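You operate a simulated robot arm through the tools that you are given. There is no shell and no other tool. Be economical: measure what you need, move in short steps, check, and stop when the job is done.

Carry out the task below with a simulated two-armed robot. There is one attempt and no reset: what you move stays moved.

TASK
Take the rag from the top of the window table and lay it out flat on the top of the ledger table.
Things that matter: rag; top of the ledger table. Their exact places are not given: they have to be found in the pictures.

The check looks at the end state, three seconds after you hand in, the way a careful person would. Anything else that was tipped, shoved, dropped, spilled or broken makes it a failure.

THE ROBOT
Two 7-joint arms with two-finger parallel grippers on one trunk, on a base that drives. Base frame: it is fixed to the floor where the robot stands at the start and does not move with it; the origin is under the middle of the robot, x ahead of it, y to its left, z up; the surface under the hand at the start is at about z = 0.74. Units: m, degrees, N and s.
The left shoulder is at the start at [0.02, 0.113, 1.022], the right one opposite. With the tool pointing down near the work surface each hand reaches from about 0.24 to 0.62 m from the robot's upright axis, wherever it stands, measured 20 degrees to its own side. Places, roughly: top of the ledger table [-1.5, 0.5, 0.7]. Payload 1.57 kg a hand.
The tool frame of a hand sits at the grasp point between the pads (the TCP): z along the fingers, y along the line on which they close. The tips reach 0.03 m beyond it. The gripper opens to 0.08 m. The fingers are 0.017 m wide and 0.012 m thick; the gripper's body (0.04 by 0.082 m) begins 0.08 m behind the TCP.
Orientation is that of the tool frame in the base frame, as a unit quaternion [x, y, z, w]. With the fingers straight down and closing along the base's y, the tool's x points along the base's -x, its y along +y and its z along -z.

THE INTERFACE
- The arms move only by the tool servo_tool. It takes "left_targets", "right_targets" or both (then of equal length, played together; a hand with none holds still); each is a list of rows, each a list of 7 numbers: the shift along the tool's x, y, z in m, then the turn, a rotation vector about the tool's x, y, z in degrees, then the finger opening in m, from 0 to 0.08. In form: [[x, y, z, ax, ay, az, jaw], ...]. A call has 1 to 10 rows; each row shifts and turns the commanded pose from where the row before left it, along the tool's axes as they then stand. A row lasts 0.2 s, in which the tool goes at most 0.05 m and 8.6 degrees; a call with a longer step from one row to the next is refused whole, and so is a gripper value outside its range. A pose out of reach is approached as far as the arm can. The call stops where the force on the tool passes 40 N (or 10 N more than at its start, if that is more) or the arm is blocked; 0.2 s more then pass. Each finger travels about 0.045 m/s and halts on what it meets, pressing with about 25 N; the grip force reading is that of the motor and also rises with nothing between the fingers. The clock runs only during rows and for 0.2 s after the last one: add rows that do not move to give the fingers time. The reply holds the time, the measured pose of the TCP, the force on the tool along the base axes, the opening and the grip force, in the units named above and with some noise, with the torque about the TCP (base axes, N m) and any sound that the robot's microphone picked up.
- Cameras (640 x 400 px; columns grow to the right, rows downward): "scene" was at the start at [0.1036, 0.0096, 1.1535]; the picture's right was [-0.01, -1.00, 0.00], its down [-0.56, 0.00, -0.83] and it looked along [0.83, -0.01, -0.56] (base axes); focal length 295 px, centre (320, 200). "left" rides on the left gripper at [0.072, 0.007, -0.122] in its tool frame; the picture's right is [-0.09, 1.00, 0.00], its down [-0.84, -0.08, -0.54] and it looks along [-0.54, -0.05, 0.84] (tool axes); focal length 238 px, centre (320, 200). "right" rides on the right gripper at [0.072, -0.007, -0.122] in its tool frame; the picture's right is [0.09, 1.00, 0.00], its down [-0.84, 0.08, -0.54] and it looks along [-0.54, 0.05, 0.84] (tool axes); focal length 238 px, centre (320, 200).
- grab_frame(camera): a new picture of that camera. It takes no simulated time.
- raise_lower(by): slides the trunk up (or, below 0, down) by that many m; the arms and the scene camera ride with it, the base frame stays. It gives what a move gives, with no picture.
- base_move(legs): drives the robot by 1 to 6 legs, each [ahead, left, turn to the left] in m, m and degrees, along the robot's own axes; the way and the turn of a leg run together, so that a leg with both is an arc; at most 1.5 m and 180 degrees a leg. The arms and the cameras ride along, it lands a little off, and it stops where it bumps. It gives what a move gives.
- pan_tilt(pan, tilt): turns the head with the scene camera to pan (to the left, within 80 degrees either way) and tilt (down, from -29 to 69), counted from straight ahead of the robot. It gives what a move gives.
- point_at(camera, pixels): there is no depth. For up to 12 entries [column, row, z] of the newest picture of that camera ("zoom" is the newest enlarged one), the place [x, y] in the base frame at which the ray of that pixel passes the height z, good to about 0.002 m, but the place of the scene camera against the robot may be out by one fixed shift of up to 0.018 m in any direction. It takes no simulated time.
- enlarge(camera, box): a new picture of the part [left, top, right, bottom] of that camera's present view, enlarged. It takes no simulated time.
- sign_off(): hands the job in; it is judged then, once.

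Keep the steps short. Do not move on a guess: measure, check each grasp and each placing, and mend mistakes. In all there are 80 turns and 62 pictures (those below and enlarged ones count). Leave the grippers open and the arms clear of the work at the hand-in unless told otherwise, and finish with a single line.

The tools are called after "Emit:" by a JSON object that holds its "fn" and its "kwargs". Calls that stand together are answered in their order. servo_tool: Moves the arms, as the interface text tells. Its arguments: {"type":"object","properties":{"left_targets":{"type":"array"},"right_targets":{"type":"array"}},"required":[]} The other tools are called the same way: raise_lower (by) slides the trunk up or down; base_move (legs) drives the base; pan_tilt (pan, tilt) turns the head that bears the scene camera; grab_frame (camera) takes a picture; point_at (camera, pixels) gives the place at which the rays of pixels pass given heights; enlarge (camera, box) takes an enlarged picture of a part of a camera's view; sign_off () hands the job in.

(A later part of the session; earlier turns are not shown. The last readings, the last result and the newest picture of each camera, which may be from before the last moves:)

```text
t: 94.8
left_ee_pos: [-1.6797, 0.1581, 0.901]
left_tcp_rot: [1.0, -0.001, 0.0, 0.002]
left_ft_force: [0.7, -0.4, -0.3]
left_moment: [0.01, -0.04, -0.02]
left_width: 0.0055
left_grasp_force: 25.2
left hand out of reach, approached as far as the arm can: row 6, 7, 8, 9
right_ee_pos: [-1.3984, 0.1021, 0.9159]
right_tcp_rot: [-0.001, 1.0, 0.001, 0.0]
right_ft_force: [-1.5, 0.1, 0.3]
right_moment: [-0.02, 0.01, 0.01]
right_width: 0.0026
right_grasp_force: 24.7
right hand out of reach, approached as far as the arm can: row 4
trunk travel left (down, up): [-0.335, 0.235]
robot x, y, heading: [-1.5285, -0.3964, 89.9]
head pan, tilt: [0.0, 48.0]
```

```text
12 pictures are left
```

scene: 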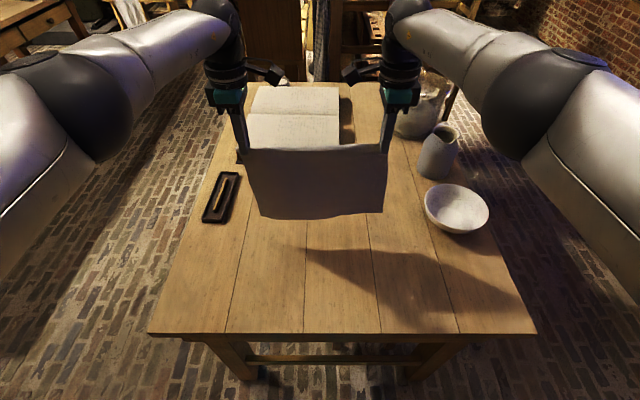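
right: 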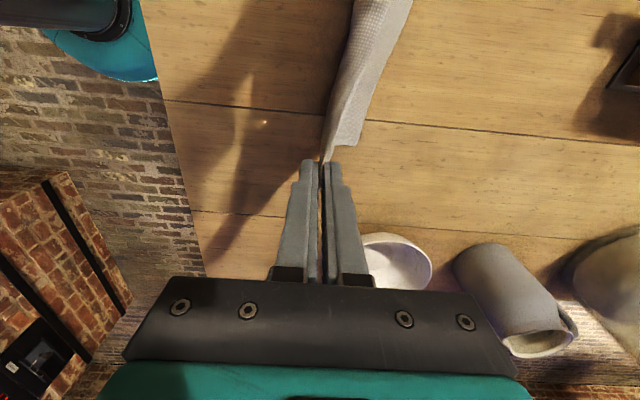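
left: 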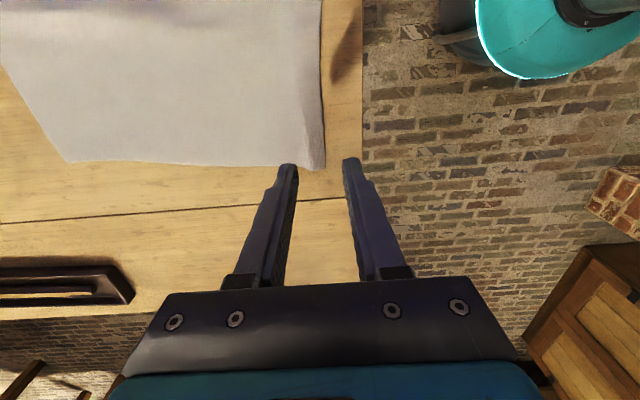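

The left hand ran out of reach midway and lagged, because the trunk is 4 cm higher than last time. I'll lift both again, then lower the trunk and redo it square.

Emit:
{"fn": "servo_tool", "kwargs": {"left_targets": [[0, 0, -0.02, 0, 0, 0, 0], [0, 0, -0.025, 0, 0, 0, 0], [0, 0, -0.03, 0, 0, 0, 0], [0, 0, -0.03, 0, 0, 0, 0], [0, 0, -0.03, 0, 0, 0, 0], [0, -0.005, 0, 0, 0, 0, 0], [0, -0.005, 0, 0, 0, 0, 0], [0, -0.005, 0, 0, 0, 0, 0]], "right_targets": [[0, 0.009, -0.02, 0, 0, 0, 0], [0, 0.009, -0.025, 0, 0, 0, 0], [0, 0.009, -0.025, 0, 0, 0, 0], [0, 0.009, -0.025, 0, 0, 0, 0], [0, 0.009, -0.025, 0, 0, 0, 0], [0, 0.009, 0, 0, 0, 0, 0], [0, 0.009, 0, 0, 0, 0, 0], [0, 0.009, 0, 0, 0, 0, 0]]}}

Emit:
{"fn": "raise_lower", "kwargs": {"by": -0.06}}

Emit:
{"fn": "grab_frame", "kwargs": {"camera": "scene"}}

```text
t: 96.6
left_ee_pos: [-1.6795, 0.1836, 1.0315]
left_tcp_rot: [1.0, 0.0, -0.001, 0.0]
left_ft_force: [0.3, -0.4, -1.0]
left_moment: [-0.03, 0.01, -0.02]
left_width: 0.0057
left_grasp_force: 24.7
left hand out of reach, approached as far as the arm can: row 1, 2, 3, 4, 5, 6, 7, 8
right_ee_pos: [-1.3981, 0.1752, 1.0366]
right_tcp_rot: [0.0, 1.0, 0.0, -0.001]
right_ft_force: [0.8, 0.3, -0.1]
right_moment: [0.02, 0.0, -0.05]
right_width: 0.0026
right_grasp_force: 23.6
trunk travel left (down, up): [-0.335, 0.235]
robot x, y, heading: [-1.5311, -0.3997, 90.2]
head pan, tilt: [0.0, 48.0]
```

```text
t: 97.6
left_ee_pos: [-1.6799, 0.1833, 0.9717]
left_tcp_rot: [1.0, 0.0, 0.0, 0.0]
left_ft_force: [0.0, 0.0, -0.4]
left_moment: [0.01, -0.01, 0.0]
left_width: 0.0058
left_grasp_force: 24.6
right_ee_pos: [-1.3984, 0.1762, 0.9755]
right_tcp_rot: [0.001, 1.0, -0.001, 0.0]
right_ft_force: [-0.2, 0.0, -1.1]
right_moment: [0.02, 0.02, -0.02]
right_width: 0.0026
right_grasp_force: 24.0
trunk travel left (down, up): [-0.275, 0.295]
robot x, y, heading: [-1.5287, -0.3997, 90.0]
head pan, tilt: [0.0, 48.0]
```

```text
11 pictures are left
```

scene: 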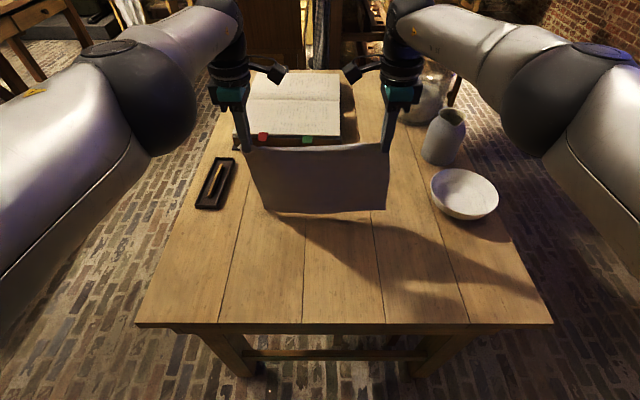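

The bottom is just above the table. I'll make a small square-up step and check that both hands follow.

Emit:
{"fn": "servo_tool", "kwargs": {"left_targets": [[0, 0.006, 0.008, 0, 0, 0, 0], [0, 0.006, 0.004, 0, 0, 0, 0]], "right_targets": [[0, -0.002, 0.008, 0, 0, 0, 0], [0, -0.003, 0.008, 0, 0, 0, 0]]}}

```text
t: 98.2
left_ee_pos: [-1.6796, 0.1806, 0.9574]
left_tcp_rot: [1.0, 0.0, 0.0, 0.001]
left_ft_force: [-0.1, 0.5, -0.9]
left_moment: [-0.03, -0.01, 0.0]
left_width: 0.0058
left_grasp_force: 24.6
left hand out of reach, approached as far as the arm can: row 1, 2
right_ee_pos: [-1.3972, 0.17, 0.9596]
right_tcp_rot: [0.0, 1.0, 0.0, 0.0]
right_ft_force: [0.6, 0.3, -0.5]
right_moment: [0.01, 0.0, -0.04]
right_width: 0.0026
right_grasp_force: 23.9
trunk travel left (down, up): [-0.275, 0.295]
robot x, y, heading: [-1.5249, -0.3931, 90.4]
head pan, tilt: [0.0, 48.0]
```

The left arm looks nearly straight and isn't following the backward command. I'll hold for a few rows and see whether it catches up.

Emit:
{"fn": "servo_tool", "kwargs": {"left_targets": [[0, 0.002, 0, 0, 0, 0, 0], [0, 0.002, 0, 0, 0, 0, 0], [0, 0.002, 0, 0, 0, 0, 0]]}}

```text
t: 99.0
left_ee_pos: [-1.6783, 0.1819, 0.9586]
left_tcp_rot: [1.0, -0.001, 0.0, 0.002]
left_ft_force: [1.0, 0.7, 0.0]
left_moment: [0.02, 0.02, -0.02]
left_width: 0.0058
left_grasp_force: 24.9
left hand out of reach, approached as far as the arm can: row 2
right_ee_pos: [-1.3975, 0.1703, 0.96]
right_tcp_rot: [0.0, 1.0, 0.0, 0.001]
right_ft_force: [-0.3, -0.2, 1.0]
right_moment: [-0.01, -0.02, 0.0]
right_width: 0.0029
right_grasp_force: 24.2
trunk travel left (down, up): [-0.275, 0.295]
robot x, y, heading: [-1.5312, -0.3979, 89.9]
head pan, tilt: [0.0, 48.0]
```

Emit:
{"fn": "servo_tool", "kwargs": {"left_targets": [[0, 0.01, 0.003, 0, 0, 0, 0], [0, 0.01, 0.005, 0, 0, 0, 0], [0, 0.01, 0.005, 0, 0, 0, 0]], "right_targets": [[0, -0.006, 0.003, 0, 0, 0, 0], [0, -0.007, 0.005, 0, 0, 0, 0], [0, -0.007, 0.005, 0, 0, 0, 0]]}}

```text
t: 99.8
left_ee_pos: [-1.6779, 0.1799, 0.94]
left_tcp_rot: [1.0, -0.001, 0.0, 0.001]
left_ft_force: [-0.1, -0.6, 0.1]
left_moment: [-0.01, -0.02, 0.01]
left_width: 0.0056
left_grasp_force: 25.0
left hand out of reach, approached as far as the arm can: row 1, 2, 3
right_ee_pos: [-1.3987, 0.151, 0.9467]
right_tcp_rot: [-0.001, 1.0, 0.0, 0.0]
right_ft_force: [0.2, -0.7, 0.0]
right_moment: [0.0, 0.03, -0.01]
right_width: 0.0026
right_grasp_force: 24.1
trunk travel left (down, up): [-0.275, 0.295]
robot x, y, heading: [-1.5299, -0.3965, 90.2]
head pan, tilt: [0.0, 48.0]
```

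The left arm is sliding along its reach limit. I'll lift both 5 cm and command a bigger backward move so the elbow bends, keeping the cloth clear.

Emit:
{"fn": "servo_tool", "kwargs": {"left_targets": [[0, 0, -0.025, 0, 0, 0, 0], [0, 0, -0.025, 0, 0, 0, 0], [0, 0.03, -0.02, 0, 0, 0, 0], [0, 0.045, 0, 0, 0, 0, 0], [0, 0, 0, 0, 0, 0, 0]], "right_targets": [[0, 0, -0.025, 0, 0, 0, 0], [0, 0, -0.025, 0, 0, 0, 0], [0, -0.015, -0.02, 0, 0, 0, 0], [0, -0.03, 0, 0, 0, 0, 0], [0, 0, 0, 0, 0, 0, 0]]}}

```text
t: 101.0
left_ee_pos: [-1.6759, 0.1835, 1.0107]
left_tcp_rot: [1.0, -0.001, 0.001, 0.0]
left_ft_force: [2.2, 0.3, -0.5]
left_moment: [-0.07, -0.06, 0.01]
left_width: 0.0058
left_grasp_force: 24.7
left hand out of reach, approached as far as the arm can: row 1, 3, 4
right_ee_pos: [-1.3976, 0.1058, 1.018]
right_tcp_rot: [0.001, 1.0, -0.001, 0.0]
right_ft_force: [-1.8, 0.7, 0.0]
right_moment: [0.0, 0.08, 0.0]
right_width: 0.0029
right_grasp_force: 24.6
trunk travel left (down, up): [-0.275, 0.295]
robot x, y, heading: [-1.5295, -0.3956, 89.9]
head pan, tilt: [0.0, 48.0]
```

It's still stuck. I'll bring the right hand level again and try mixed directions on the left (inward, tilted, diagonal) to unlock its elbow.

Emit:
{"fn": "servo_tool", "kwargs": {"left_targets": [[0.03, 0.035, 0, 0, 0, 0, 0], [0, 0.02, 0, 8, 0, 0, 0], [0, 0.03, -0.035, 0, 0, 0, 0], [0, 0.02, -0.03, 8, 0, 0, 0]], "right_targets": [[0, 0.02, 0, 0, 0, 0, 0], [0, 0.02, 0, 0, 0, 0, 0], [0, 0, -0.015, 0, 0, 0, 0], [0, 0, -0.015, 0, 0, 0, 0]]}}

```text
t: 102.0
left_ee_pos: [-1.6461, 0.236, 1.078]
left_tcp_rot: [0.99, 0.0, 0.0, -0.139]
left_ft_force: [-0.1, 0.1, -0.3]
left_moment: [0.04, 0.01, -0.01]
left_width: 0.0056
left_grasp_force: 25.3
left hand out of reach, approached as far as the arm can: row 1, 2, 3, 4
right_ee_pos: [-1.3984, 0.1448, 1.0464]
right_tcp_rot: [0.0, 1.0, -0.001, 0.0]
right_ft_force: [-0.1, -0.1, 1.0]
right_moment: [-0.02, 0.03, -0.01]
right_width: 0.0026
right_grasp_force: 24.4
trunk travel left (down, up): [-0.275, 0.295]
robot x, y, heading: [-1.5298, -0.3959, 89.9]
head pan, tilt: [0.0, 48.0]
```

Emit:
{"fn": "grab_frame", "kwargs": {"camera": "scene"}}

```text
10 pictures are left
```

scene: 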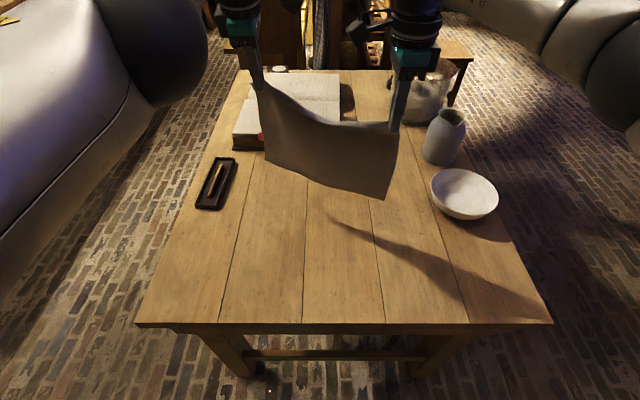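

Emit:
{"fn": "servo_tool", "kwargs": {"left_targets": [[0, 0.0015, -0.0004, 0, 0, 0, 0], [0, 0.0015, -0.0004, 0, 0, 0, 0], [0, 0.002, -0.0006, 0, 0, 0, 0], [0, 0.003, -0.0008, 0, 0, 0, 0], [0, 0.004, -0.0011, 0, 0, 0, 0], [0, 0.005, -0.0014, 0, 0, 0, 0], [0, 0.006, -0.0017, 0, 0, 0, 0], [0, 0.008, -0.0022, 0, 0, 0, 0], [0, 0.01, -0.0028, 0, 0, 0, 0], [0, 0.01, -0.0028, 0, 0, 0, 0]]}}

```text
t: 104.2
left_ee_pos: [-1.6457, 0.2352, 1.0777]
left_tcp_rot: [0.99, 0.0, 0.0, -0.139]
left_ft_force: [-0.3, 0.3, 0.4]
left_moment: [0.03, 0.0, 0.02]
left_width: 0.0057
left_grasp_force: 24.7
left hand out of reach, approached as far as the arm can: row 2, 4, 5, 6, 7, 8, 9, 10
right_ee_pos: [-1.3981, 0.1452, 1.0468]
right_tcp_rot: [0.0, 1.0, 0.0, -0.001]
right_ft_force: [0.5, 0.6, 0.3]
right_moment: [-0.04, -0.03, 0.05]
right_width: 0.0025
right_grasp_force: 24.0
trunk travel left (down, up): [-0.275, 0.295]
robot x, y, heading: [-1.5289, -0.394, 89.8]
head pan, tilt: [0.0, 48.0]
```

A straight elbow bends only with sideways motion, so I'll swing both hands together to the left by 0.08, then ask the left for a backward step.

Emit:
{"fn": "servo_tool", "kwargs": {"left_targets": [[-0.04, 0, 0, 0, 0, 0, 0], [-0.04, 0.01, -0.003, 0, 0, 0, 0], [-0.02, 0.02, -0.005, 0, 0, 0, 0], [0, 0.02, -0.005, 0, 0, 0, 0], [0, 0.02, -0.005, 0, 0, 0, 0]], "right_targets": [[0.04, 0, 0, 0, 0, 0, 0], [0.04, 0, 0, 0, 0, 0, 0], [0.02, 0, 0, 0, 0, 0, 0], [0, 0, 0, 0, 0, 0, 0], [0, 0, 0, 0, 0, 0, 0]]}}

```text
t: 105.4
left_ee_pos: [-1.7479, 0.2383, 1.0831]
left_tcp_rot: [0.99, 0.0, 0.0, -0.138]
left_ft_force: [-0.4, -0.1, 0.9]
left_moment: [0.03, 0.01, -0.01]
left_width: 0.0059
left_grasp_force: 24.3
left hand out of reach, approached as far as the arm can: row 1, 2, 3, 4, 5
right_ee_pos: [-1.4982, 0.1456, 1.0469]
right_tcp_rot: [-0.001, 1.0, 0.0, 0.001]
right_ft_force: [-0.4, 0.1, -0.6]
right_moment: [-0.02, 0.02, -0.01]
right_width: 0.0027
right_grasp_force: 23.7
trunk travel left (down, up): [-0.275, 0.295]
robot x, y, heading: [-1.5292, -0.3957, 90.1]
head pan, tilt: [0.0, 48.0]
```

The left arm won't retract but otherwise moves. So I'll use base (back) and trunk (down) to do the laying, with both tools tilted forward about 40°. I shift the hands back to the right spread and tilt both now.

Emit:
{"fn": "servo_tool", "kwargs": {"left_targets": [[0.035, 0, 0, 0, 0, 0, 0], [0.033, 0, 0, 0, 0, 0, 0], [0, 0, 0, 8, 0, 0, 0], [0, 0, 0, 8, 0, 0, 0], [0, 0, 0, 8, 0, 0, 0], [0, 0, 0, 0, 0, 0, 0]], "right_targets": [[-0.035, 0, 0, -8, 0, 0, 0], [-0.035, 0, 0, -8, 0, 0, 0], [-0.03, 0, 0, -8, 0, 0, 0], [0, 0, 0, -8, 0, 0, 0], [0, 0, 0, -8, 0, 0, 0], [0, 0, 0, 0, 0, 0, 0]]}}

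```text
t: 106.8
left_ee_pos: [-1.666, 0.3168, 1.0888]
left_tcp_rot: [0.941, -0.006, 0.006, -0.339]
left_ft_force: [25.3, -18.1, -4.2]
left_moment: [-0.42, -0.45, -0.55]
left_width: 0.0029
left_grasp_force: 24.0
left hand out of reach, approached as far as the arm can: row 3, 4, 5
right_ee_pos: [-1.4047, 0.1469, 1.0492]
right_tcp_rot: [-0.004, 0.938, 0.348, -0.007]
right_ft_force: [-26.2, 19.3, 3.4]
right_moment: [0.32, 0.44, 0.16]
right_width: 0.0029
right_grasp_force: 24.2
trunk travel left (down, up): [-0.275, 0.295]
robot x, y, heading: [-1.5301, -0.3937, 89.9]
head pan, tilt: [0.0, 48.0]
```

The cloth is taut because the left is 0.17 m ahead of the right. I'll bring the right hand forward and up at once to relax it.

Emit:
{"fn": "servo_tool", "kwargs": {"right_targets": [[0, 0.0306, 0.0257, 0, 0, 0, 0], [0, 0.0306, 0.0257, 0, 0, 0, 0], [0, 0.0306, 0.0257, 0, 0, 0, 0], [0, 0.0306, 0.0257, 0, 0, 0, 0], [0, 0.02, -0.023, 0, 0, 0, 0], [0, 0, 0, 0, 0, 0, 0]]}}

Emit:
{"fn": "grab_frame", "kwargs": {"camera": "scene"}}

```text
t: 108.2
left_ee_pos: [-1.6759, 0.3185, 1.0913]
left_tcp_rot: [0.94, 0.0, 0.001, -0.341]
left_ft_force: [0.6, 0.7, -0.7]
left_moment: [0.0, 0.04, -0.02]
left_width: 0.0026
left_grasp_force: 23.8
right_ee_pos: [-1.3982, 0.3089, 1.0777]
right_tcp_rot: [0.0, 0.94, 0.342, 0.0]
right_ft_force: [0.0, -0.5, -0.4]
right_moment: [-0.02, 0.0, 0.04]
right_width: 0.0024
right_grasp_force: 24.0
trunk travel left (down, up): [-0.275, 0.295]
robot x, y, heading: [-1.5337, -0.3977, 90.1]
head pan, tilt: [0.0, 48.0]
```

```text
9 pictures are left
```

scene: 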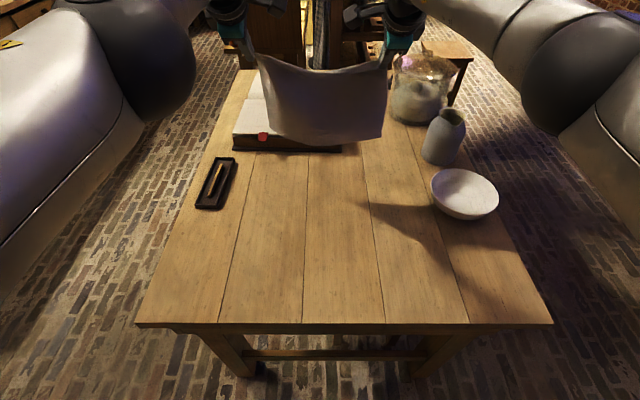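

It's relaxed and both corners are still held. Now I level the right hand, back the base 0.12, and lower the arms 0.08 so the trunk travel suffices for laying.

Emit:
{"fn": "servo_tool", "kwargs": {"left_targets": [[-0.003, 0, 0, 0, 0, 0, 0], [0, 0, 0, 0, 0, 0, 0]], "right_targets": [[-0.003, 0.0146, -0.0034, 0, 0, 0, 0], [0, 0, 0, 0, 0, 0, 0]]}}

Emit:
{"fn": "base_move", "kwargs": {"legs": [[-0.12, 0, 0]]}}

Emit:
{"fn": "servo_tool", "kwargs": {"left_targets": [[0, 0.0129, 0.0153, 0, 0, 0, 0], [0, 0.0129, 0.0153, 0, 0, 0, 0], [0, 0.0129, 0.0153, 0, 0, 0, 0], [0, 0.0129, 0.0153, 0, 0, 0, 0], [0, 0, 0, 0, 0, 0, 0]], "right_targets": [[0, -0.0129, 0.0153, 0, 0, 0, 0], [0, -0.0129, 0.0153, 0, 0, 0, 0], [0, -0.0129, 0.0153, 0, 0, 0, 0], [0, -0.0129, 0.0153, 0, 0, 0, 0], [0, 0, 0, 0, 0, 0, 0]]}}

Emit:
{"fn": "grab_frame", "kwargs": {"camera": "scene"}}

```text
t: 108.8
left_ee_pos: [-1.6789, 0.3175, 1.09]
left_tcp_rot: [0.94, 0.0, 0.0, -0.341]
left_ft_force: [0.3, -0.2, 0.0]
left_moment: [-0.01, 0.03, -0.01]
left_width: 0.0028
left_grasp_force: 24.2
right_ee_pos: [-1.3942, 0.3177, 1.0899]
right_tcp_rot: [0.0, 0.94, 0.342, 0.0]
right_ft_force: [0.4, 0.9, -0.4]
right_moment: [0.0, 0.01, 0.02]
right_width: 0.0027
right_grasp_force: 23.3
trunk travel left (down, up): [-0.275, 0.295]
robot x, y, heading: [-1.5287, -0.395, 90.0]
head pan, tilt: [0.0, 48.0]
```

```text
t: 110.0
left_ee_pos: [-1.6794, 0.1995, 1.0913]
left_tcp_rot: [0.94, 0.001, -0.001, -0.342]
left_ft_force: [0.4, 0.6, 0.0]
left_moment: [0.02, 0.02, -0.02]
left_width: 0.0023
left_grasp_force: 23.2
right_ee_pos: [-1.3961, 0.197, 1.0907]
right_tcp_rot: [-0.002, 0.94, 0.342, 0.0]
right_ft_force: [-0.1, -0.2, 0.4]
right_moment: [-0.04, 0.0, -0.01]
right_width: 0.0025
right_grasp_force: 23.7
trunk travel left (down, up): [-0.275, 0.295]
robot x, y, heading: [-1.5324, -0.5124, 89.9]
head pan, tilt: [0.0, 48.0]
```

```text
t: 111.2
left_ee_pos: [-1.6802, 0.1994, 1.0113]
left_tcp_rot: [0.94, 0.001, 0.0, -0.342]
left_ft_force: [0.7, -0.5, -0.1]
left_moment: [0.01, 0.02, 0.04]
left_width: 0.0025
left_grasp_force: 23.8
right_ee_pos: [-1.3968, 0.1981, 1.0105]
right_tcp_rot: [0.0, 0.94, 0.341, -0.001]
right_ft_force: [0.1, -0.2, -0.2]
right_moment: [-0.01, 0.02, 0.02]
right_width: 0.0028
right_grasp_force: 24.4
trunk travel left (down, up): [-0.275, 0.295]
robot x, y, heading: [-1.5328, -0.5139, 90.1]
head pan, tilt: [0.0, 48.0]
```

```text
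8 pictures are left
```

scene: 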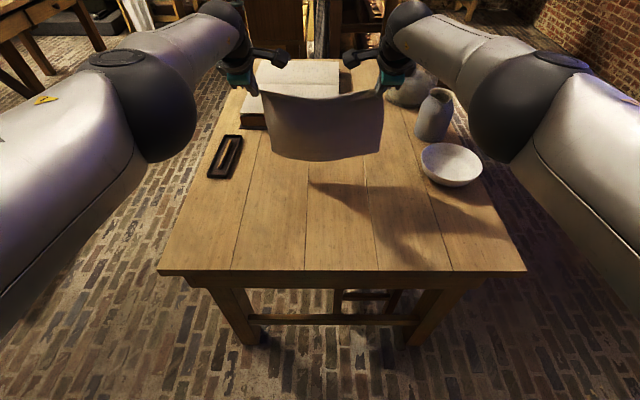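

Both hands followed exactly and are level. I'll start laying: trunk down to touch, then alternating base back and trunk down.

Emit:
{"fn": "raise_lower", "kwargs": {"by": -0.03}}

Emit:
{"fn": "base_move", "kwargs": {"legs": [[-0.02, 0, 0]]}}

Emit:
{"fn": "raise_lower", "kwargs": {"by": -0.022}}

Emit:
{"fn": "base_move", "kwargs": {"legs": [[-0.04, 0, 0]]}}

Emit:
{"fn": "raise_lower", "kwargs": {"by": -0.03}}

Emit:
{"fn": "base_move", "kwargs": {"legs": [[-0.035, 0, 0]]}}

Emit:
{"fn": "raise_lower", "kwargs": {"by": -0.025}}

Emit:
{"fn": "grab_frame", "kwargs": {"camera": "right"}}

Emit:
{"fn": "grab_frame", "kwargs": {"camera": "scene"}}

```text
t: 112.0
left_ee_pos: [-1.6812, 0.1995, 0.9797]
left_tcp_rot: [0.94, 0.001, 0.0, -0.342]
left_ft_force: [0.1, -0.3, 0.4]
left_moment: [0.01, -0.02, 0.0]
left_width: 0.0025
left_grasp_force: 23.8
right_ee_pos: [-1.3962, 0.199, 0.9808]
right_tcp_rot: [0.0, 0.94, 0.343, 0.0]
right_ft_force: [0.2, -0.1, 0.4]
right_moment: [-0.02, -0.01, 0.0]
right_width: 0.0025
right_grasp_force: 23.7
trunk travel left (down, up): [-0.245, 0.325]
robot x, y, heading: [-1.5312, -0.515, 90.1]
head pan, tilt: [0.0, 48.0]
```

```text
t: 112.8
left_ee_pos: [-1.6796, 0.178, 0.9811]
left_tcp_rot: [0.94, 0.001, 0.0, -0.342]
left_ft_force: [0.2, 0.1, 0.7]
left_moment: [0.02, 0.02, -0.01]
left_width: 0.0026
left_grasp_force: 24.2
right_ee_pos: [-1.3963, 0.1771, 0.981]
right_tcp_rot: [0.0, 0.939, 0.343, 0.0]
right_ft_force: [-0.2, -1.0, 0.2]
right_moment: [-0.02, 0.02, 0.05]
right_width: 0.0028
right_grasp_force: 23.9
trunk travel left (down, up): [-0.245, 0.325]
robot x, y, heading: [-1.5267, -0.5343, 90.2]
head pan, tilt: [0.0, 48.0]
```

```text
t: 113.5
left_ee_pos: [-1.6804, 0.1791, 0.96]
left_tcp_rot: [0.94, 0.0, 0.0, -0.341]
left_ft_force: [0.4, 0.1, -0.2]
left_moment: [-0.02, -0.01, -0.01]
left_width: 0.0025
left_grasp_force: 24.1
right_ee_pos: [-1.3976, 0.1783, 0.9597]
right_tcp_rot: [-0.001, 0.94, 0.342, 0.0]
right_ft_force: [-0.5, -0.5, -0.2]
right_moment: [0.02, 0.01, 0.05]
right_width: 0.0025
right_grasp_force: 24.2
trunk travel left (down, up): [-0.223, 0.347]
robot x, y, heading: [-1.529, -0.5372, 90.2]
head pan, tilt: [0.0, 48.0]
```

```text
t: 114.3
left_ee_pos: [-1.6797, 0.138, 0.9607]
left_tcp_rot: [0.94, 0.001, 0.0, -0.342]
left_ft_force: [0.0, -0.3, 0.4]
left_moment: [0.01, -0.01, -0.01]
left_width: 0.0023
left_grasp_force: 23.6
right_ee_pos: [-1.396, 0.1375, 0.9595]
right_tcp_rot: [-0.001, 0.94, 0.342, 0.0]
right_ft_force: [0.7, -0.3, -0.3]
right_moment: [0.04, -0.03, 0.05]
right_width: 0.0027
right_grasp_force: 23.8
trunk travel left (down, up): [-0.223, 0.347]
robot x, y, heading: [-1.5268, -0.5771, 90.2]
head pan, tilt: [0.0, 48.0]
```

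```text
t: 115.1
left_ee_pos: [-1.6801, 0.1392, 0.9283]
left_tcp_rot: [0.94, 0.001, 0.0, -0.34]
left_ft_force: [-0.1, 0.2, 1.1]
left_moment: [0.03, -0.01, 0.02]
left_width: 0.0027
left_grasp_force: 23.5
right_ee_pos: [-1.3964, 0.1381, 0.9288]
right_tcp_rot: [-0.001, 0.94, 0.342, -0.001]
right_ft_force: [-1.0, -0.3, 0.8]
right_moment: [-0.01, 0.0, 0.04]
right_width: 0.0025
right_grasp_force: 24.1
trunk travel left (down, up): [-0.193, 0.377]
robot x, y, heading: [-1.5305, -0.5738, 90.1]
head pan, tilt: [0.0, 48.0]
```

```text
t: 115.9
left_ee_pos: [-1.6787, 0.1044, 0.9289]
left_tcp_rot: [0.939, 0.001, 0.001, -0.343]
left_ft_force: [-0.1, 0.2, -0.3]
left_moment: [0.0, 0.01, 0.02]
left_width: 0.0025
left_grasp_force: 24.6
right_ee_pos: [-1.396, 0.1031, 0.9286]
right_tcp_rot: [-0.001, 0.94, 0.342, 0.0]
right_ft_force: [-0.4, 0.3, 0.5]
right_moment: [0.01, 0.01, 0.03]
right_width: 0.0026
right_grasp_force: 24.5
trunk travel left (down, up): [-0.193, 0.377]
robot x, y, heading: [-1.5286, -0.6096, 90.4]
head pan, tilt: [0.0, 48.0]
```

```text
t: 116.7
left_ee_pos: [-1.6801, 0.1047, 0.9023]
left_tcp_rot: [0.94, 0.001, 0.0, -0.341]
left_ft_force: [-0.1, -0.7, 0.8]
left_moment: [0.0, 0.01, -0.02]
left_width: 0.0027
left_grasp_force: 23.5
right_ee_pos: [-1.396, 0.1029, 0.903]
right_tcp_rot: [0.0, 0.94, 0.342, -0.001]
right_ft_force: [0.4, -0.3, 0.2]
right_moment: [-0.01, 0.03, 0.0]
right_width: 0.0026
right_grasp_force: 24.4
trunk travel left (down, up): [-0.168, 0.402]
robot x, y, heading: [-1.5302, -0.6094, 90.1]
head pan, tilt: [0.0, 48.0]
```

```text
7 pictures are left
```

right: 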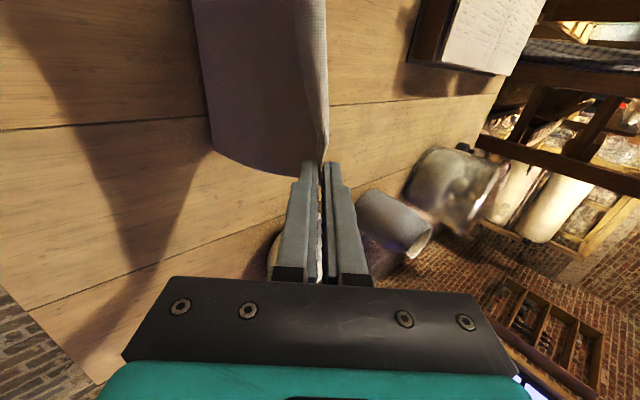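

```text
6 pictures are left
```

scene: 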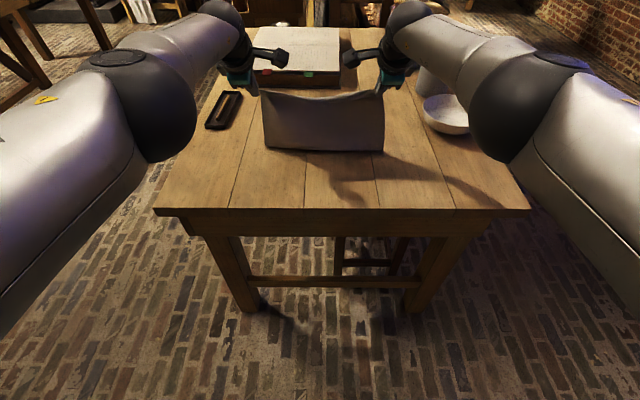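

I need to know whether the free end points forward. I'll measure the cloth's bottom line in both views.

Emit:
{"fn": "point_at", "kwargs": {"camera": "scene", "pixels": [[265, 148, 0.722], [383, 152, 0.722], [325, 152, 0.722], [160, 210, 0.722]]}}

Emit:
{"fn": "point_at", "kwargs": {"camera": "right", "pixels": [[212, 150, 0.722], [230, 160, 0.722], [194, 5, 0.722], [290, 176, 0.722], [328, 100, 0.722]]}}

Emit:
{"fn": "enlarge", "kwargs": {"camera": "right", "box": [180, 0, 400, 190]}}

```text
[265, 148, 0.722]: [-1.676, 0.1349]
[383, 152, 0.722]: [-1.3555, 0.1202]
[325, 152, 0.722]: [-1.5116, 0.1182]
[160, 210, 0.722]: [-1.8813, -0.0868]
```

```text
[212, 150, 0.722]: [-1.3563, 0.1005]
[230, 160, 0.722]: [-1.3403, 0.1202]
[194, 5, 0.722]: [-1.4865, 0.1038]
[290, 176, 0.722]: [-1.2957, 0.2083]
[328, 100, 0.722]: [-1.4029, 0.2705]
```

```text
2.11 times, centred on (290, 95) of right
```

zoom: 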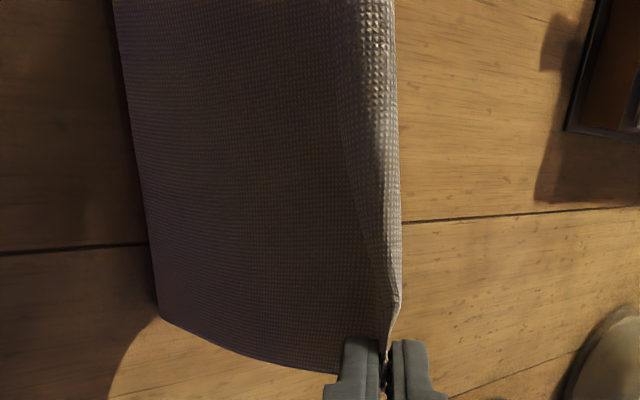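

The fold line sits at y≈0.105, just behind the tips, consistent with the free end lying forward. I'll continue back and down in pairs, then look.

Emit:
{"fn": "base_move", "kwargs": {"legs": [[-0.05, 0, 0]]}}

Emit:
{"fn": "raise_lower", "kwargs": {"by": -0.03}}

Emit:
{"fn": "base_move", "kwargs": {"legs": [[-0.04, 0, 0]]}}

Emit:
{"fn": "raise_lower", "kwargs": {"by": -0.03}}

Emit:
{"fn": "grab_frame", "kwargs": {"camera": "scene"}}

```text
t: 117.6
left_ee_pos: [-1.6799, 0.0543, 0.9045]
left_tcp_rot: [0.94, 0.001, -0.001, -0.342]
left_ft_force: [0.4, 0.4, 0.3]
left_moment: [0.02, 0.01, -0.01]
left_width: 0.0025
left_grasp_force: 23.8
right_ee_pos: [-1.3947, 0.0531, 0.9046]
right_tcp_rot: [0.0, 0.939, 0.343, -0.001]
right_ft_force: [0.6, 0.0, 0.1]
right_moment: [0.01, -0.02, 0.01]
right_width: 0.0023
right_grasp_force: 24.2
trunk travel left (down, up): [-0.168, 0.402]
robot x, y, heading: [-1.5308, -0.6609, 90.1]
head pan, tilt: [0.0, 48.0]
```

```text
t: 118.3
left_ee_pos: [-1.6788, 0.054, 0.873]
left_tcp_rot: [0.94, 0.001, 0.0, -0.341]
left_ft_force: [0.3, 0.1, 0.1]
left_moment: [0.0, 0.0, -0.01]
left_width: 0.0026
left_grasp_force: 23.9
right_ee_pos: [-1.3961, 0.0536, 0.8745]
right_tcp_rot: [-0.001, 0.94, 0.342, 0.0]
right_ft_force: [-0.4, 0.3, 1.1]
right_moment: [0.0, 0.03, -0.03]
right_width: 0.0025
right_grasp_force: 24.0
trunk travel left (down, up): [-0.138, 0.432]
robot x, y, heading: [-1.5274, -0.657, 90.1]
head pan, tilt: [0.0, 48.0]
```

```text
t: 119.2
left_ee_pos: [-1.6806, 0.016, 0.8739]
left_tcp_rot: [0.94, 0.001, 0.0, -0.342]
left_ft_force: [0.4, 0.2, 0.0]
left_moment: [0.02, -0.01, -0.05]
left_width: 0.0025
left_grasp_force: 24.0
right_ee_pos: [-1.3954, 0.0129, 0.8743]
right_tcp_rot: [0.0, 0.94, 0.341, -0.001]
right_ft_force: [-0.8, 0.8, -1.1]
right_moment: [-0.01, 0.0, 0.0]
right_width: 0.0027
right_grasp_force: 24.1
trunk travel left (down, up): [-0.138, 0.432]
robot x, y, heading: [-1.5255, -0.7018, 90.2]
head pan, tilt: [0.0, 48.0]
```

```text
t: 120.0
left_ee_pos: [-1.68, 0.016, 0.8435]
left_tcp_rot: [0.94, 0.001, 0.0, -0.342]
left_ft_force: [0.1, -0.2, 0.3]
left_moment: [-0.03, 0.0, -0.01]
left_width: 0.0027
left_grasp_force: 23.7
right_ee_pos: [-1.3984, 0.014, 0.845]
right_tcp_rot: [-0.001, 0.94, 0.342, 0.0]
right_ft_force: [-0.1, 0.1, -0.1]
right_moment: [-0.03, -0.02, 0.03]
right_width: 0.0024
right_grasp_force: 23.5
trunk travel left (down, up): [-0.108, 0.462]
robot x, y, heading: [-1.5315, -0.6985, 89.9]
head pan, tilt: [0.0, 48.0]
```

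```text
4 pictures are left
```

scene: 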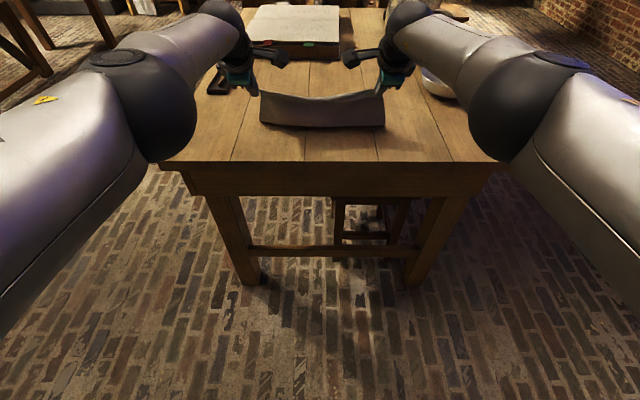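

It's proceeding evenly. I'll continue the last pairs down to just above the surface.

Emit:
{"fn": "base_move", "kwargs": {"legs": [[-0.035, 0, 0]]}}

Emit:
{"fn": "raise_lower", "kwargs": {"by": -0.035}}

Emit:
{"fn": "base_move", "kwargs": {"legs": [[-0.025, 0, 0]]}}

Emit:
{"fn": "raise_lower", "kwargs": {"by": -0.03}}

Emit:
{"fn": "grab_frame", "kwargs": {"camera": "right"}}

Emit:
{"fn": "point_at", "kwargs": {"camera": "right", "pixels": [[320, 100, 0.722], [320, 50, 0.722], [400, 50, 0.722], [400, 150, 0.722], [450, 150, 0.722], [500, 150, 0.722], [450, 50, 0.722], [500, 50, 0.722], [250, 100, 0.722], [250, 150, 0.722], [200, 100, 0.722]]}}

```text
t: 120.8
left_ee_pos: [-1.6787, -0.0197, 0.8433]
left_tcp_rot: [0.939, 0.001, 0.0, -0.343]
left_ft_force: [-0.3, -0.2, -1.0]
left_moment: [0.05, -0.01, 0.0]
left_width: 0.0026
left_grasp_force: 24.4
right_ee_pos: [-1.3955, -0.0195, 0.8442]
right_tcp_rot: [0.0, 0.94, 0.342, 0.0]
right_ft_force: [0.3, -0.5, 0.0]
right_moment: [-0.03, -0.04, 0.01]
right_width: 0.0027
right_grasp_force: 24.0
trunk travel left (down, up): [-0.108, 0.462]
robot x, y, heading: [-1.5289, -0.7321, 90.2]
head pan, tilt: [0.0, 48.0]
```

```text
t: 121.6
left_ee_pos: [-1.6786, -0.0186, 0.8086]
left_tcp_rot: [0.94, 0.0, 0.0, -0.342]
left_ft_force: [0.0, 0.2, 0.3]
left_moment: [0.01, -0.02, -0.01]
left_width: 0.0024
left_grasp_force: 24.2
right_ee_pos: [-1.3964, -0.0201, 0.8089]
right_tcp_rot: [0.0, 0.94, 0.342, 0.0]
right_ft_force: [-0.3, -0.1, -0.2]
right_moment: [0.0, -0.02, 0.0]
right_width: 0.0025
right_grasp_force: 24.2
trunk travel left (down, up): [-0.073, 0.497]
robot x, y, heading: [-1.5275, -0.7326, 90.3]
head pan, tilt: [0.0, 48.0]
```

```text
t: 122.4
left_ee_pos: [-1.6803, -0.0427, 0.8094]
left_tcp_rot: [0.94, 0.001, 0.0, -0.342]
left_ft_force: [0.6, -0.2, -1.2]
left_moment: [0.04, -0.01, -0.01]
left_width: 0.0028
left_grasp_force: 24.0
right_ee_pos: [-1.3963, -0.0451, 0.8088]
right_tcp_rot: [-0.001, 0.94, 0.341, 0.0]
right_ft_force: [-0.3, 0.0, 0.6]
right_moment: [-0.02, 0.03, 0.02]
right_width: 0.0029
right_grasp_force: 23.6
trunk travel left (down, up): [-0.073, 0.497]
robot x, y, heading: [-1.5281, -0.7562, 90.0]
head pan, tilt: [0.0, 48.0]
```

```text
t: 123.2
left_ee_pos: [-1.6792, -0.0448, 0.7794]
left_tcp_rot: [0.94, 0.001, 0.0, -0.342]
left_ft_force: [-0.1, 1.2, 0.1]
left_moment: [0.04, -0.02, -0.02]
left_width: 0.0024
left_grasp_force: 24.0
right_ee_pos: [-1.3967, -0.0458, 0.7781]
right_tcp_rot: [-0.001, 0.94, 0.342, 0.0]
right_ft_force: [-0.7, 0.2, -0.7]
right_moment: [-0.03, -0.01, 0.0]
right_width: 0.0026
right_grasp_force: 24.4
trunk travel left (down, up): [-0.043, 0.527]
robot x, y, heading: [-1.5295, -0.7583, 90.1]
head pan, tilt: [0.0, 48.0]
```

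```text
3 pictures are left
```

right: 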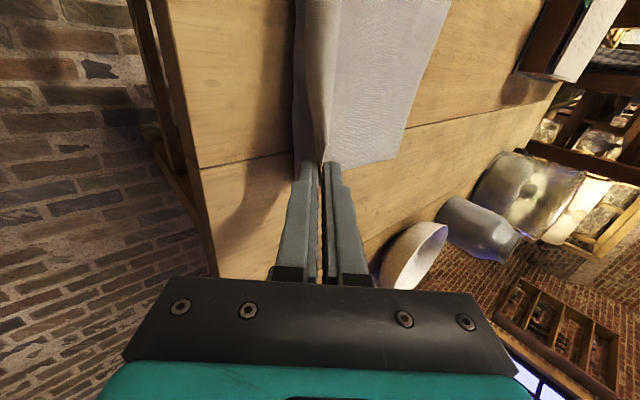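

```text
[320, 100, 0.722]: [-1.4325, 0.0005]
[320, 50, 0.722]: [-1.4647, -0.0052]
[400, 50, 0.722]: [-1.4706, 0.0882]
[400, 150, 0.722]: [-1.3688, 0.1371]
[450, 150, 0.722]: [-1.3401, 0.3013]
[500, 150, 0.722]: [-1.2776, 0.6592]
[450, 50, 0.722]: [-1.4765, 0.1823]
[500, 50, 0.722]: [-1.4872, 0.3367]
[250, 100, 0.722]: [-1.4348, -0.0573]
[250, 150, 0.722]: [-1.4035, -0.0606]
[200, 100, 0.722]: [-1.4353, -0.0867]
```

The right camera now shows the free end forward, but the far edge slid to y≈0.135. If laid there, the near edge would overhang the table. I'll lift once more and repeat the same lay shifted 6 cm forward, with slightly more backward travel per step.

Emit:
{"fn": "raise_lower", "kwargs": {"by": 0.25}}

Emit:
{"fn": "base_move", "kwargs": {"legs": [[0.284, 0, 0]]}}

Emit:
{"fn": "raise_lower", "kwargs": {"by": -0.06}}

Emit:
{"fn": "base_move", "kwargs": {"legs": [[-0.03, 0, 0]]}}

Emit:
{"fn": "raise_lower", "kwargs": {"by": -0.025}}

Emit:
{"fn": "base_move", "kwargs": {"legs": [[-0.04, 0, 0]]}}

Emit:
{"fn": "raise_lower", "kwargs": {"by": -0.03}}

Emit:
{"fn": "base_move", "kwargs": {"legs": [[-0.04, 0, 0]]}}

Emit:
{"fn": "raise_lower", "kwargs": {"by": -0.03}}

Emit:
{"fn": "base_move", "kwargs": {"legs": [[-0.04, 0, 0]]}}

Emit:
{"fn": "raise_lower", "kwargs": {"by": -0.035}}

Emit:
{"fn": "base_move", "kwargs": {"legs": [[-0.04, 0, 0]]}}

Emit:
{"fn": "raise_lower", "kwargs": {"by": -0.035}}

Emit:
{"fn": "base_move", "kwargs": {"legs": [[-0.035, 0, 0]]}}

Emit:
{"fn": "raise_lower", "kwargs": {"by": -0.03}}

Emit:
{"fn": "grab_frame", "kwargs": {"camera": "right"}}

Emit:
{"fn": "point_at", "kwargs": {"camera": "right", "pixels": [[400, 50, 0.722], [400, 150, 0.722], [430, 100, 0.722], [450, 150, 0.722], [450, 50, 0.722], [470, 100, 0.722], [300, 100, 0.722], [250, 100, 0.722], [420, 160, 0.722]]}}

```text
t: 125.7
left_ee_pos: [-1.6799, -0.043, 1.0283]
left_tcp_rot: [0.94, 0.001, 0.0, -0.341]
left_ft_force: [0.1, 0.5, -0.8]
left_moment: [-0.02, 0.01, -0.03]
left_width: 0.0025
left_grasp_force: 23.9
right_ee_pos: [-1.3964, -0.0442, 1.0285]
right_tcp_rot: [-0.001, 0.939, 0.343, 0.0]
right_ft_force: [-0.3, -0.4, 0.2]
right_moment: [0.01, 0.03, 0.01]
right_width: 0.0025
right_grasp_force: 23.8
trunk travel left (down, up): [-0.293, 0.277]
robot x, y, heading: [-1.53, -0.7574, 90.1]
head pan, tilt: [0.0, 48.0]
```

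```text
t: 127.7
left_ee_pos: [-1.678, 0.2461, 1.0283]
left_tcp_rot: [0.94, -0.001, 0.001, -0.342]
left_ft_force: [0.8, -0.1, -0.6]
left_moment: [-0.01, -0.01, -0.01]
left_width: 0.0025
left_grasp_force: 24.1
right_ee_pos: [-1.3941, 0.2444, 1.0276]
right_tcp_rot: [0.0, 0.94, 0.342, 0.0]
right_ft_force: [0.3, -0.4, 0.3]
right_moment: [0.01, 0.02, -0.01]
right_width: 0.0027
right_grasp_force: 24.6
trunk travel left (down, up): [-0.293, 0.277]
robot x, y, heading: [-1.529, -0.4689, 90.3]
head pan, tilt: [0.0, 48.0]
```

```text
t: 128.7
left_ee_pos: [-1.6776, 0.2452, 0.9682]
left_tcp_rot: [0.94, -0.001, 0.001, -0.342]
left_ft_force: [-0.1, 0.8, 0.0]
left_moment: [-0.02, 0.01, -0.01]
left_width: 0.0026
left_grasp_force: 23.7
right_ee_pos: [-1.3949, 0.2443, 0.9684]
right_tcp_rot: [0.001, 0.939, 0.343, 0.0]
right_ft_force: [-0.1, 0.1, 1.1]
right_moment: [-0.02, 0.02, 0.02]
right_width: 0.0025
right_grasp_force: 23.8
trunk travel left (down, up): [-0.233, 0.337]
robot x, y, heading: [-1.532, -0.4663, 89.9]
head pan, tilt: [0.0, 48.0]
```

```text
t: 129.6
left_ee_pos: [-1.6787, 0.2142, 0.9696]
left_tcp_rot: [0.94, -0.001, 0.0, -0.342]
left_ft_force: [0.1, 1.0, 0.3]
left_moment: [-0.01, 0.02, -0.01]
left_width: 0.0026
left_grasp_force: 23.8
right_ee_pos: [-1.3947, 0.2143, 0.9695]
right_tcp_rot: [0.0, 0.94, 0.342, 0.0]
right_ft_force: [0.2, -0.2, -0.7]
right_moment: [0.03, -0.01, -0.01]
right_width: 0.0024
right_grasp_force: 23.7
trunk travel left (down, up): [-0.233, 0.337]
robot x, y, heading: [-1.5311, -0.5011, 90.1]
head pan, tilt: [0.0, 48.0]
```

```text
t: 130.3
left_ee_pos: [-1.6786, 0.2155, 0.944]
left_tcp_rot: [0.94, 0.0, 0.0, -0.341]
left_ft_force: [-0.2, -0.8, 0.0]
left_moment: [-0.01, 0.02, 0.0]
left_width: 0.0023
left_grasp_force: 23.7
right_ee_pos: [-1.3955, 0.2144, 0.943]
right_tcp_rot: [0.001, 0.94, 0.341, 0.0]
right_ft_force: [0.1, -0.2, 0.0]
right_moment: [-0.01, -0.01, 0.0]
right_width: 0.0025
right_grasp_force: 24.0
trunk travel left (down, up): [-0.208, 0.362]
robot x, y, heading: [-1.5302, -0.4973, 89.6]
head pan, tilt: [0.0, 48.0]
```

```text
t: 131.2
left_ee_pos: [-1.6788, 0.176, 0.9436]
left_tcp_rot: [0.94, -0.001, 0.0, -0.342]
left_ft_force: [-0.3, -1.4, -0.3]
left_moment: [0.03, 0.02, 0.01]
left_width: 0.0025
left_grasp_force: 23.9
right_ee_pos: [-1.3934, 0.1741, 0.9449]
right_tcp_rot: [0.0, 0.94, 0.342, 0.0]
right_ft_force: [0.6, 1.3, 0.6]
right_moment: [0.0, -0.02, 0.01]
right_width: 0.0026
right_grasp_force: 24.2
trunk travel left (down, up): [-0.208, 0.362]
robot x, y, heading: [-1.5272, -0.5374, 90.0]
head pan, tilt: [0.0, 48.0]
```

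```text
t: 131.9
left_ee_pos: [-1.6791, 0.176, 0.9137]
left_tcp_rot: [0.94, -0.001, 0.0, -0.342]
left_ft_force: [-1.1, 0.0, -0.2]
left_moment: [0.0, 0.01, 0.02]
left_width: 0.0025
left_grasp_force: 23.9
right_ee_pos: [-1.3945, 0.1736, 0.9136]
right_tcp_rot: [0.001, 0.94, 0.341, -0.001]
right_ft_force: [-0.1, 0.7, -1.1]
right_moment: [-0.02, 0.03, 0.0]
right_width: 0.0025
right_grasp_force: 24.3
trunk travel left (down, up): [-0.178, 0.392]
robot x, y, heading: [-1.5287, -0.5394, 90.0]
head pan, tilt: [0.0, 48.0]
```

```text
t: 132.8
left_ee_pos: [-1.6791, 0.1348, 0.9136]
left_tcp_rot: [0.94, 0.0, 0.0, -0.342]
left_ft_force: [-0.2, 0.1, 0.2]
left_moment: [-0.02, -0.01, 0.0]
left_width: 0.0023
left_grasp_force: 24.4
right_ee_pos: [-1.395, 0.1354, 0.9139]
right_tcp_rot: [0.0, 0.94, 0.342, 0.0]
right_ft_force: [-0.1, -1.0, -1.0]
right_moment: [0.0, 0.0, 0.01]
right_width: 0.0027
right_grasp_force: 24.2
trunk travel left (down, up): [-0.178, 0.392]
robot x, y, heading: [-1.5292, -0.5767, 90.2]
head pan, tilt: [0.0, 48.0]
```

```text
t: 133.6
left_ee_pos: [-1.6791, 0.1358, 0.8846]
left_tcp_rot: [0.94, 0.0, -0.001, -0.342]
left_ft_force: [-0.3, 0.1, -0.4]
left_moment: [-0.04, 0.01, 0.02]
left_width: 0.0023
left_grasp_force: 24.1
right_ee_pos: [-1.396, 0.134, 0.883]
right_tcp_rot: [0.001, 0.94, 0.342, -0.001]
right_ft_force: [-0.6, -0.2, -0.4]
right_moment: [-0.04, -0.02, 0.04]
right_width: 0.0025
right_grasp_force: 24.4
trunk travel left (down, up): [-0.148, 0.422]
robot x, y, heading: [-1.5286, -0.578, 90.3]
head pan, tilt: [0.0, 48.0]
```

```text
t: 134.4
left_ee_pos: [-1.6796, 0.0947, 0.8838]
left_tcp_rot: [0.94, -0.001, 0.0, -0.342]
left_ft_force: [0.4, 0.8, -0.1]
left_moment: [-0.01, 0.0, 0.01]
left_width: 0.0024
left_grasp_force: 23.6
right_ee_pos: [-1.3957, 0.0937, 0.8831]
right_tcp_rot: [0.001, 0.94, 0.342, 0.0]
right_ft_force: [-0.1, -0.3, -0.6]
right_moment: [0.0, 0.0, 0.02]
right_width: 0.0029
right_grasp_force: 24.2
trunk travel left (down, up): [-0.148, 0.422]
robot x, y, heading: [-1.531, -0.6175, 90.1]
head pan, tilt: [0.0, 48.0]
```

```text
t: 135.2
left_ee_pos: [-1.6792, 0.0961, 0.8489]
left_tcp_rot: [0.94, 0.0, 0.0, -0.342]
left_ft_force: [-1.0, 1.1, 0.0]
left_moment: [0.0, -0.01, -0.01]
left_width: 0.0027
left_grasp_force: 24.2
right_ee_pos: [-1.3959, 0.0936, 0.8491]
right_tcp_rot: [0.0, 0.94, 0.341, -0.001]
right_ft_force: [-0.4, 1.0, -0.3]
right_moment: [0.01, -0.03, 0.0]
right_width: 0.0026
right_grasp_force: 23.9
trunk travel left (down, up): [-0.113, 0.457]
robot x, y, heading: [-1.5301, -0.6187, 90.0]
head pan, tilt: [0.0, 48.0]
```

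```text
t: 136.1
left_ee_pos: [-1.6781, 0.0558, 0.8492]
left_tcp_rot: [0.94, -0.001, 0.0, -0.342]
left_ft_force: [-0.2, -0.1, -0.2]
left_moment: [0.01, -0.02, 0.01]
left_width: 0.0025
left_grasp_force: 23.9
right_ee_pos: [-1.3952, 0.0529, 0.848]
right_tcp_rot: [-0.001, 0.94, 0.342, -0.001]
right_ft_force: [-0.3, -0.1, 0.8]
right_moment: [0.0, -0.01, 0.0]
right_width: 0.0024
right_grasp_force: 23.6
trunk travel left (down, up): [-0.113, 0.457]
robot x, y, heading: [-1.5321, -0.6571, 90.2]
head pan, tilt: [0.0, 48.0]
```

```text
t: 136.9
left_ee_pos: [-1.6786, 0.0549, 0.8142]
left_tcp_rot: [0.94, -0.001, 0.0, -0.342]
left_ft_force: [0.2, 0.1, -0.1]
left_moment: [-0.02, 0.01, 0.03]
left_width: 0.0026
left_grasp_force: 23.3
right_ee_pos: [-1.3968, 0.0537, 0.8134]
right_tcp_rot: [0.0, 0.94, 0.342, -0.002]
right_ft_force: [-0.7, 0.1, 0.3]
right_moment: [-0.03, 0.0, 0.01]
right_width: 0.0025
right_grasp_force: 24.0
trunk travel left (down, up): [-0.078, 0.492]
robot x, y, heading: [-1.5283, -0.6556, 90.1]
head pan, tilt: [0.0, 48.0]
```

```text
t: 137.8
left_ee_pos: [-1.68, 0.0196, 0.8141]
left_tcp_rot: [0.94, 0.0, -0.001, -0.341]
left_ft_force: [-0.1, -0.3, -0.4]
left_moment: [0.02, -0.03, 0.0]
left_width: 0.0024
left_grasp_force: 23.9
right_ee_pos: [-1.3958, 0.0193, 0.8131]
right_tcp_rot: [-0.001, 0.939, 0.343, -0.001]
right_ft_force: [0.0, -0.5, -0.6]
right_moment: [-0.01, -0.03, 0.05]
right_width: 0.0027
right_grasp_force: 24.3
trunk travel left (down, up): [-0.078, 0.492]
robot x, y, heading: [-1.5305, -0.6935, 89.9]
head pan, tilt: [0.0, 48.0]
```

```text
t: 138.5
left_ee_pos: [-1.6789, 0.0205, 0.7833]
left_tcp_rot: [0.94, 0.0, -0.001, -0.342]
left_ft_force: [0.0, 0.5, 0.7]
left_moment: [-0.01, 0.01, -0.02]
left_width: 0.0026
left_grasp_force: 24.0
right_ee_pos: [-1.3961, 0.0191, 0.784]
right_tcp_rot: [-0.001, 0.939, 0.343, -0.001]
right_ft_force: [0.1, -0.5, -0.2]
right_moment: [0.01, -0.03, 0.02]
right_width: 0.0024
right_grasp_force: 23.9
trunk travel left (down, up): [-0.048, 0.522]
robot x, y, heading: [-1.5253, -0.6921, 90.0]
head pan, tilt: [0.0, 48.0]
```

```text
2 pictures are left
```

right: 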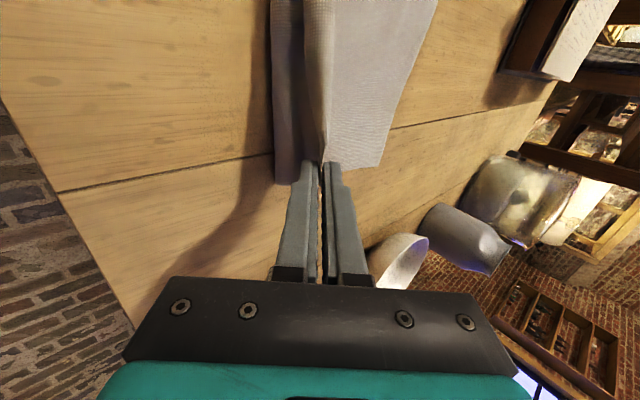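

```text
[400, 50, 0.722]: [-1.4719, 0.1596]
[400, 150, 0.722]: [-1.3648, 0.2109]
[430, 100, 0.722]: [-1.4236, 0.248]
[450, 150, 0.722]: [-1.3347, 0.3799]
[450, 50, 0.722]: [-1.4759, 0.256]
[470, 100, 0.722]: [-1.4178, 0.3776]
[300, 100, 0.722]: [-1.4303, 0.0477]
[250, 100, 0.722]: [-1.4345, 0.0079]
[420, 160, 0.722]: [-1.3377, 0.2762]
```

The far edge is at y≈0.185 and straight, so the near edge should end at about -0.055, still on the table. I'll finish the backward travel and lower to just above contact.

Emit:
{"fn": "base_move", "kwargs": {"legs": [[-0.04, 0, 0]]}}

Emit:
{"fn": "raise_lower", "kwargs": {"by": -0.014}}

Emit:
{"fn": "base_move", "kwargs": {"legs": [[-0.032, 0, 0]]}}

Emit:
{"fn": "raise_lower", "kwargs": {"by": -0.01}}

Emit:
{"fn": "servo_tool", "kwargs": {"left_targets": [[0, 0.0013, 0.0015, 0, 0, 0, 0], [0, 0.0013, 0.0015, 0, 0, 0, 0], [0, 0, 0, 0, 0, 0, 0]], "right_targets": [[0, -0.0013, 0.0015, 0, 0, 0, 0], [0, -0.0013, 0.0015, 0, 0, 0, 0], [0, 0, 0, 0, 0, 0, 0]]}}

```text
t: 139.4
left_ee_pos: [-1.678, -0.0195, 0.7843]
left_tcp_rot: [0.94, -0.001, 0.0, -0.342]
left_ft_force: [-0.3, -0.8, -0.2]
left_moment: [0.01, 0.03, 0.0]
left_width: 0.0024
left_grasp_force: 23.5
right_ee_pos: [-1.3953, -0.0209, 0.7836]
right_tcp_rot: [-0.001, 0.939, 0.343, -0.001]
right_ft_force: [0.0, -0.1, 0.8]
right_moment: [0.02, 0.0, -0.03]
right_width: 0.0028
right_grasp_force: 24.1
trunk travel left (down, up): [-0.048, 0.522]
robot x, y, heading: [-1.5298, -0.7341, 90.3]
head pan, tilt: [0.0, 48.0]
```

```text
t: 140.0
left_ee_pos: [-1.6804, -0.0196, 0.7686]
left_tcp_rot: [0.94, 0.001, 0.001, -0.342]
left_ft_force: [1.0, 0.5, 0.1]
left_moment: [-0.01, 0.01, -0.02]
left_width: 0.0025
left_grasp_force: 24.3
right_ee_pos: [-1.3956, -0.0212, 0.7696]
right_tcp_rot: [-0.001, 0.94, 0.342, -0.002]
right_ft_force: [0.3, 0.2, -0.2]
right_moment: [-0.03, -0.01, 0.0]
right_width: 0.0025
right_grasp_force: 23.8
trunk travel left (down, up): [-0.034, 0.536]
robot x, y, heading: [-1.5309, -0.7349, 90.2]
head pan, tilt: [0.0, 48.0]
```

```text
t: 140.8
left_ee_pos: [-1.6805, -0.0524, 0.7699]
left_tcp_rot: [0.94, 0.001, -0.001, -0.342]
left_ft_force: [0.9, 0.0, 0.3]
left_moment: [-0.01, 0.02, 0.01]
left_width: 0.0024
left_grasp_force: 23.4
right_ee_pos: [-1.3964, -0.0536, 0.7689]
right_tcp_rot: [-0.001, 0.94, 0.341, -0.002]
right_ft_force: [-0.7, 0.2, -0.4]
right_moment: [-0.01, -0.04, 0.04]
right_width: 0.0028
right_grasp_force: 24.3
trunk travel left (down, up): [-0.034, 0.536]
robot x, y, heading: [-1.5243, -0.767, 90.0]
head pan, tilt: [0.0, 48.0]
```

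```text
t: 141.4
left_ee_pos: [-1.6802, -0.0526, 0.7609]
left_tcp_rot: [0.94, 0.002, -0.001, -0.342]
left_ft_force: [0.0, 0.1, 0.0]
left_moment: [0.03, 0.02, 0.01]
left_width: 0.0024
left_grasp_force: 23.7
right_ee_pos: [-1.3958, -0.0532, 0.759]
right_tcp_rot: [0.0, 0.94, 0.342, -0.001]
right_ft_force: [-0.4, 0.1, -0.9]
right_moment: [-0.03, -0.04, 0.0]
right_width: 0.0024
right_grasp_force: 24.1
trunk travel left (down, up): [-0.024, 0.546]
robot x, y, heading: [-1.5304, -0.7666, 90.3]
head pan, tilt: [0.0, 48.0]
```

```text
t: 142.2
left_ee_pos: [-1.6783, -0.0517, 0.7544]
left_tcp_rot: [0.94, 0.002, 0.0, -0.342]
left_ft_force: [-0.1, -0.6, -0.3]
left_moment: [-0.03, -0.01, -0.02]
left_width: 0.0026
left_grasp_force: 23.9
right_ee_pos: [-1.396, -0.0536, 0.755]
right_tcp_rot: [-0.001, 0.94, 0.342, -0.001]
right_ft_force: [0.4, -0.2, 0.3]
right_moment: [-0.02, 0.0, -0.01]
right_width: 0.0026
right_grasp_force: 23.7
trunk travel left (down, up): [-0.024, 0.546]
robot x, y, heading: [-1.525, -0.7626, 90.1]
head pan, tilt: [0.0, 48.0]
```

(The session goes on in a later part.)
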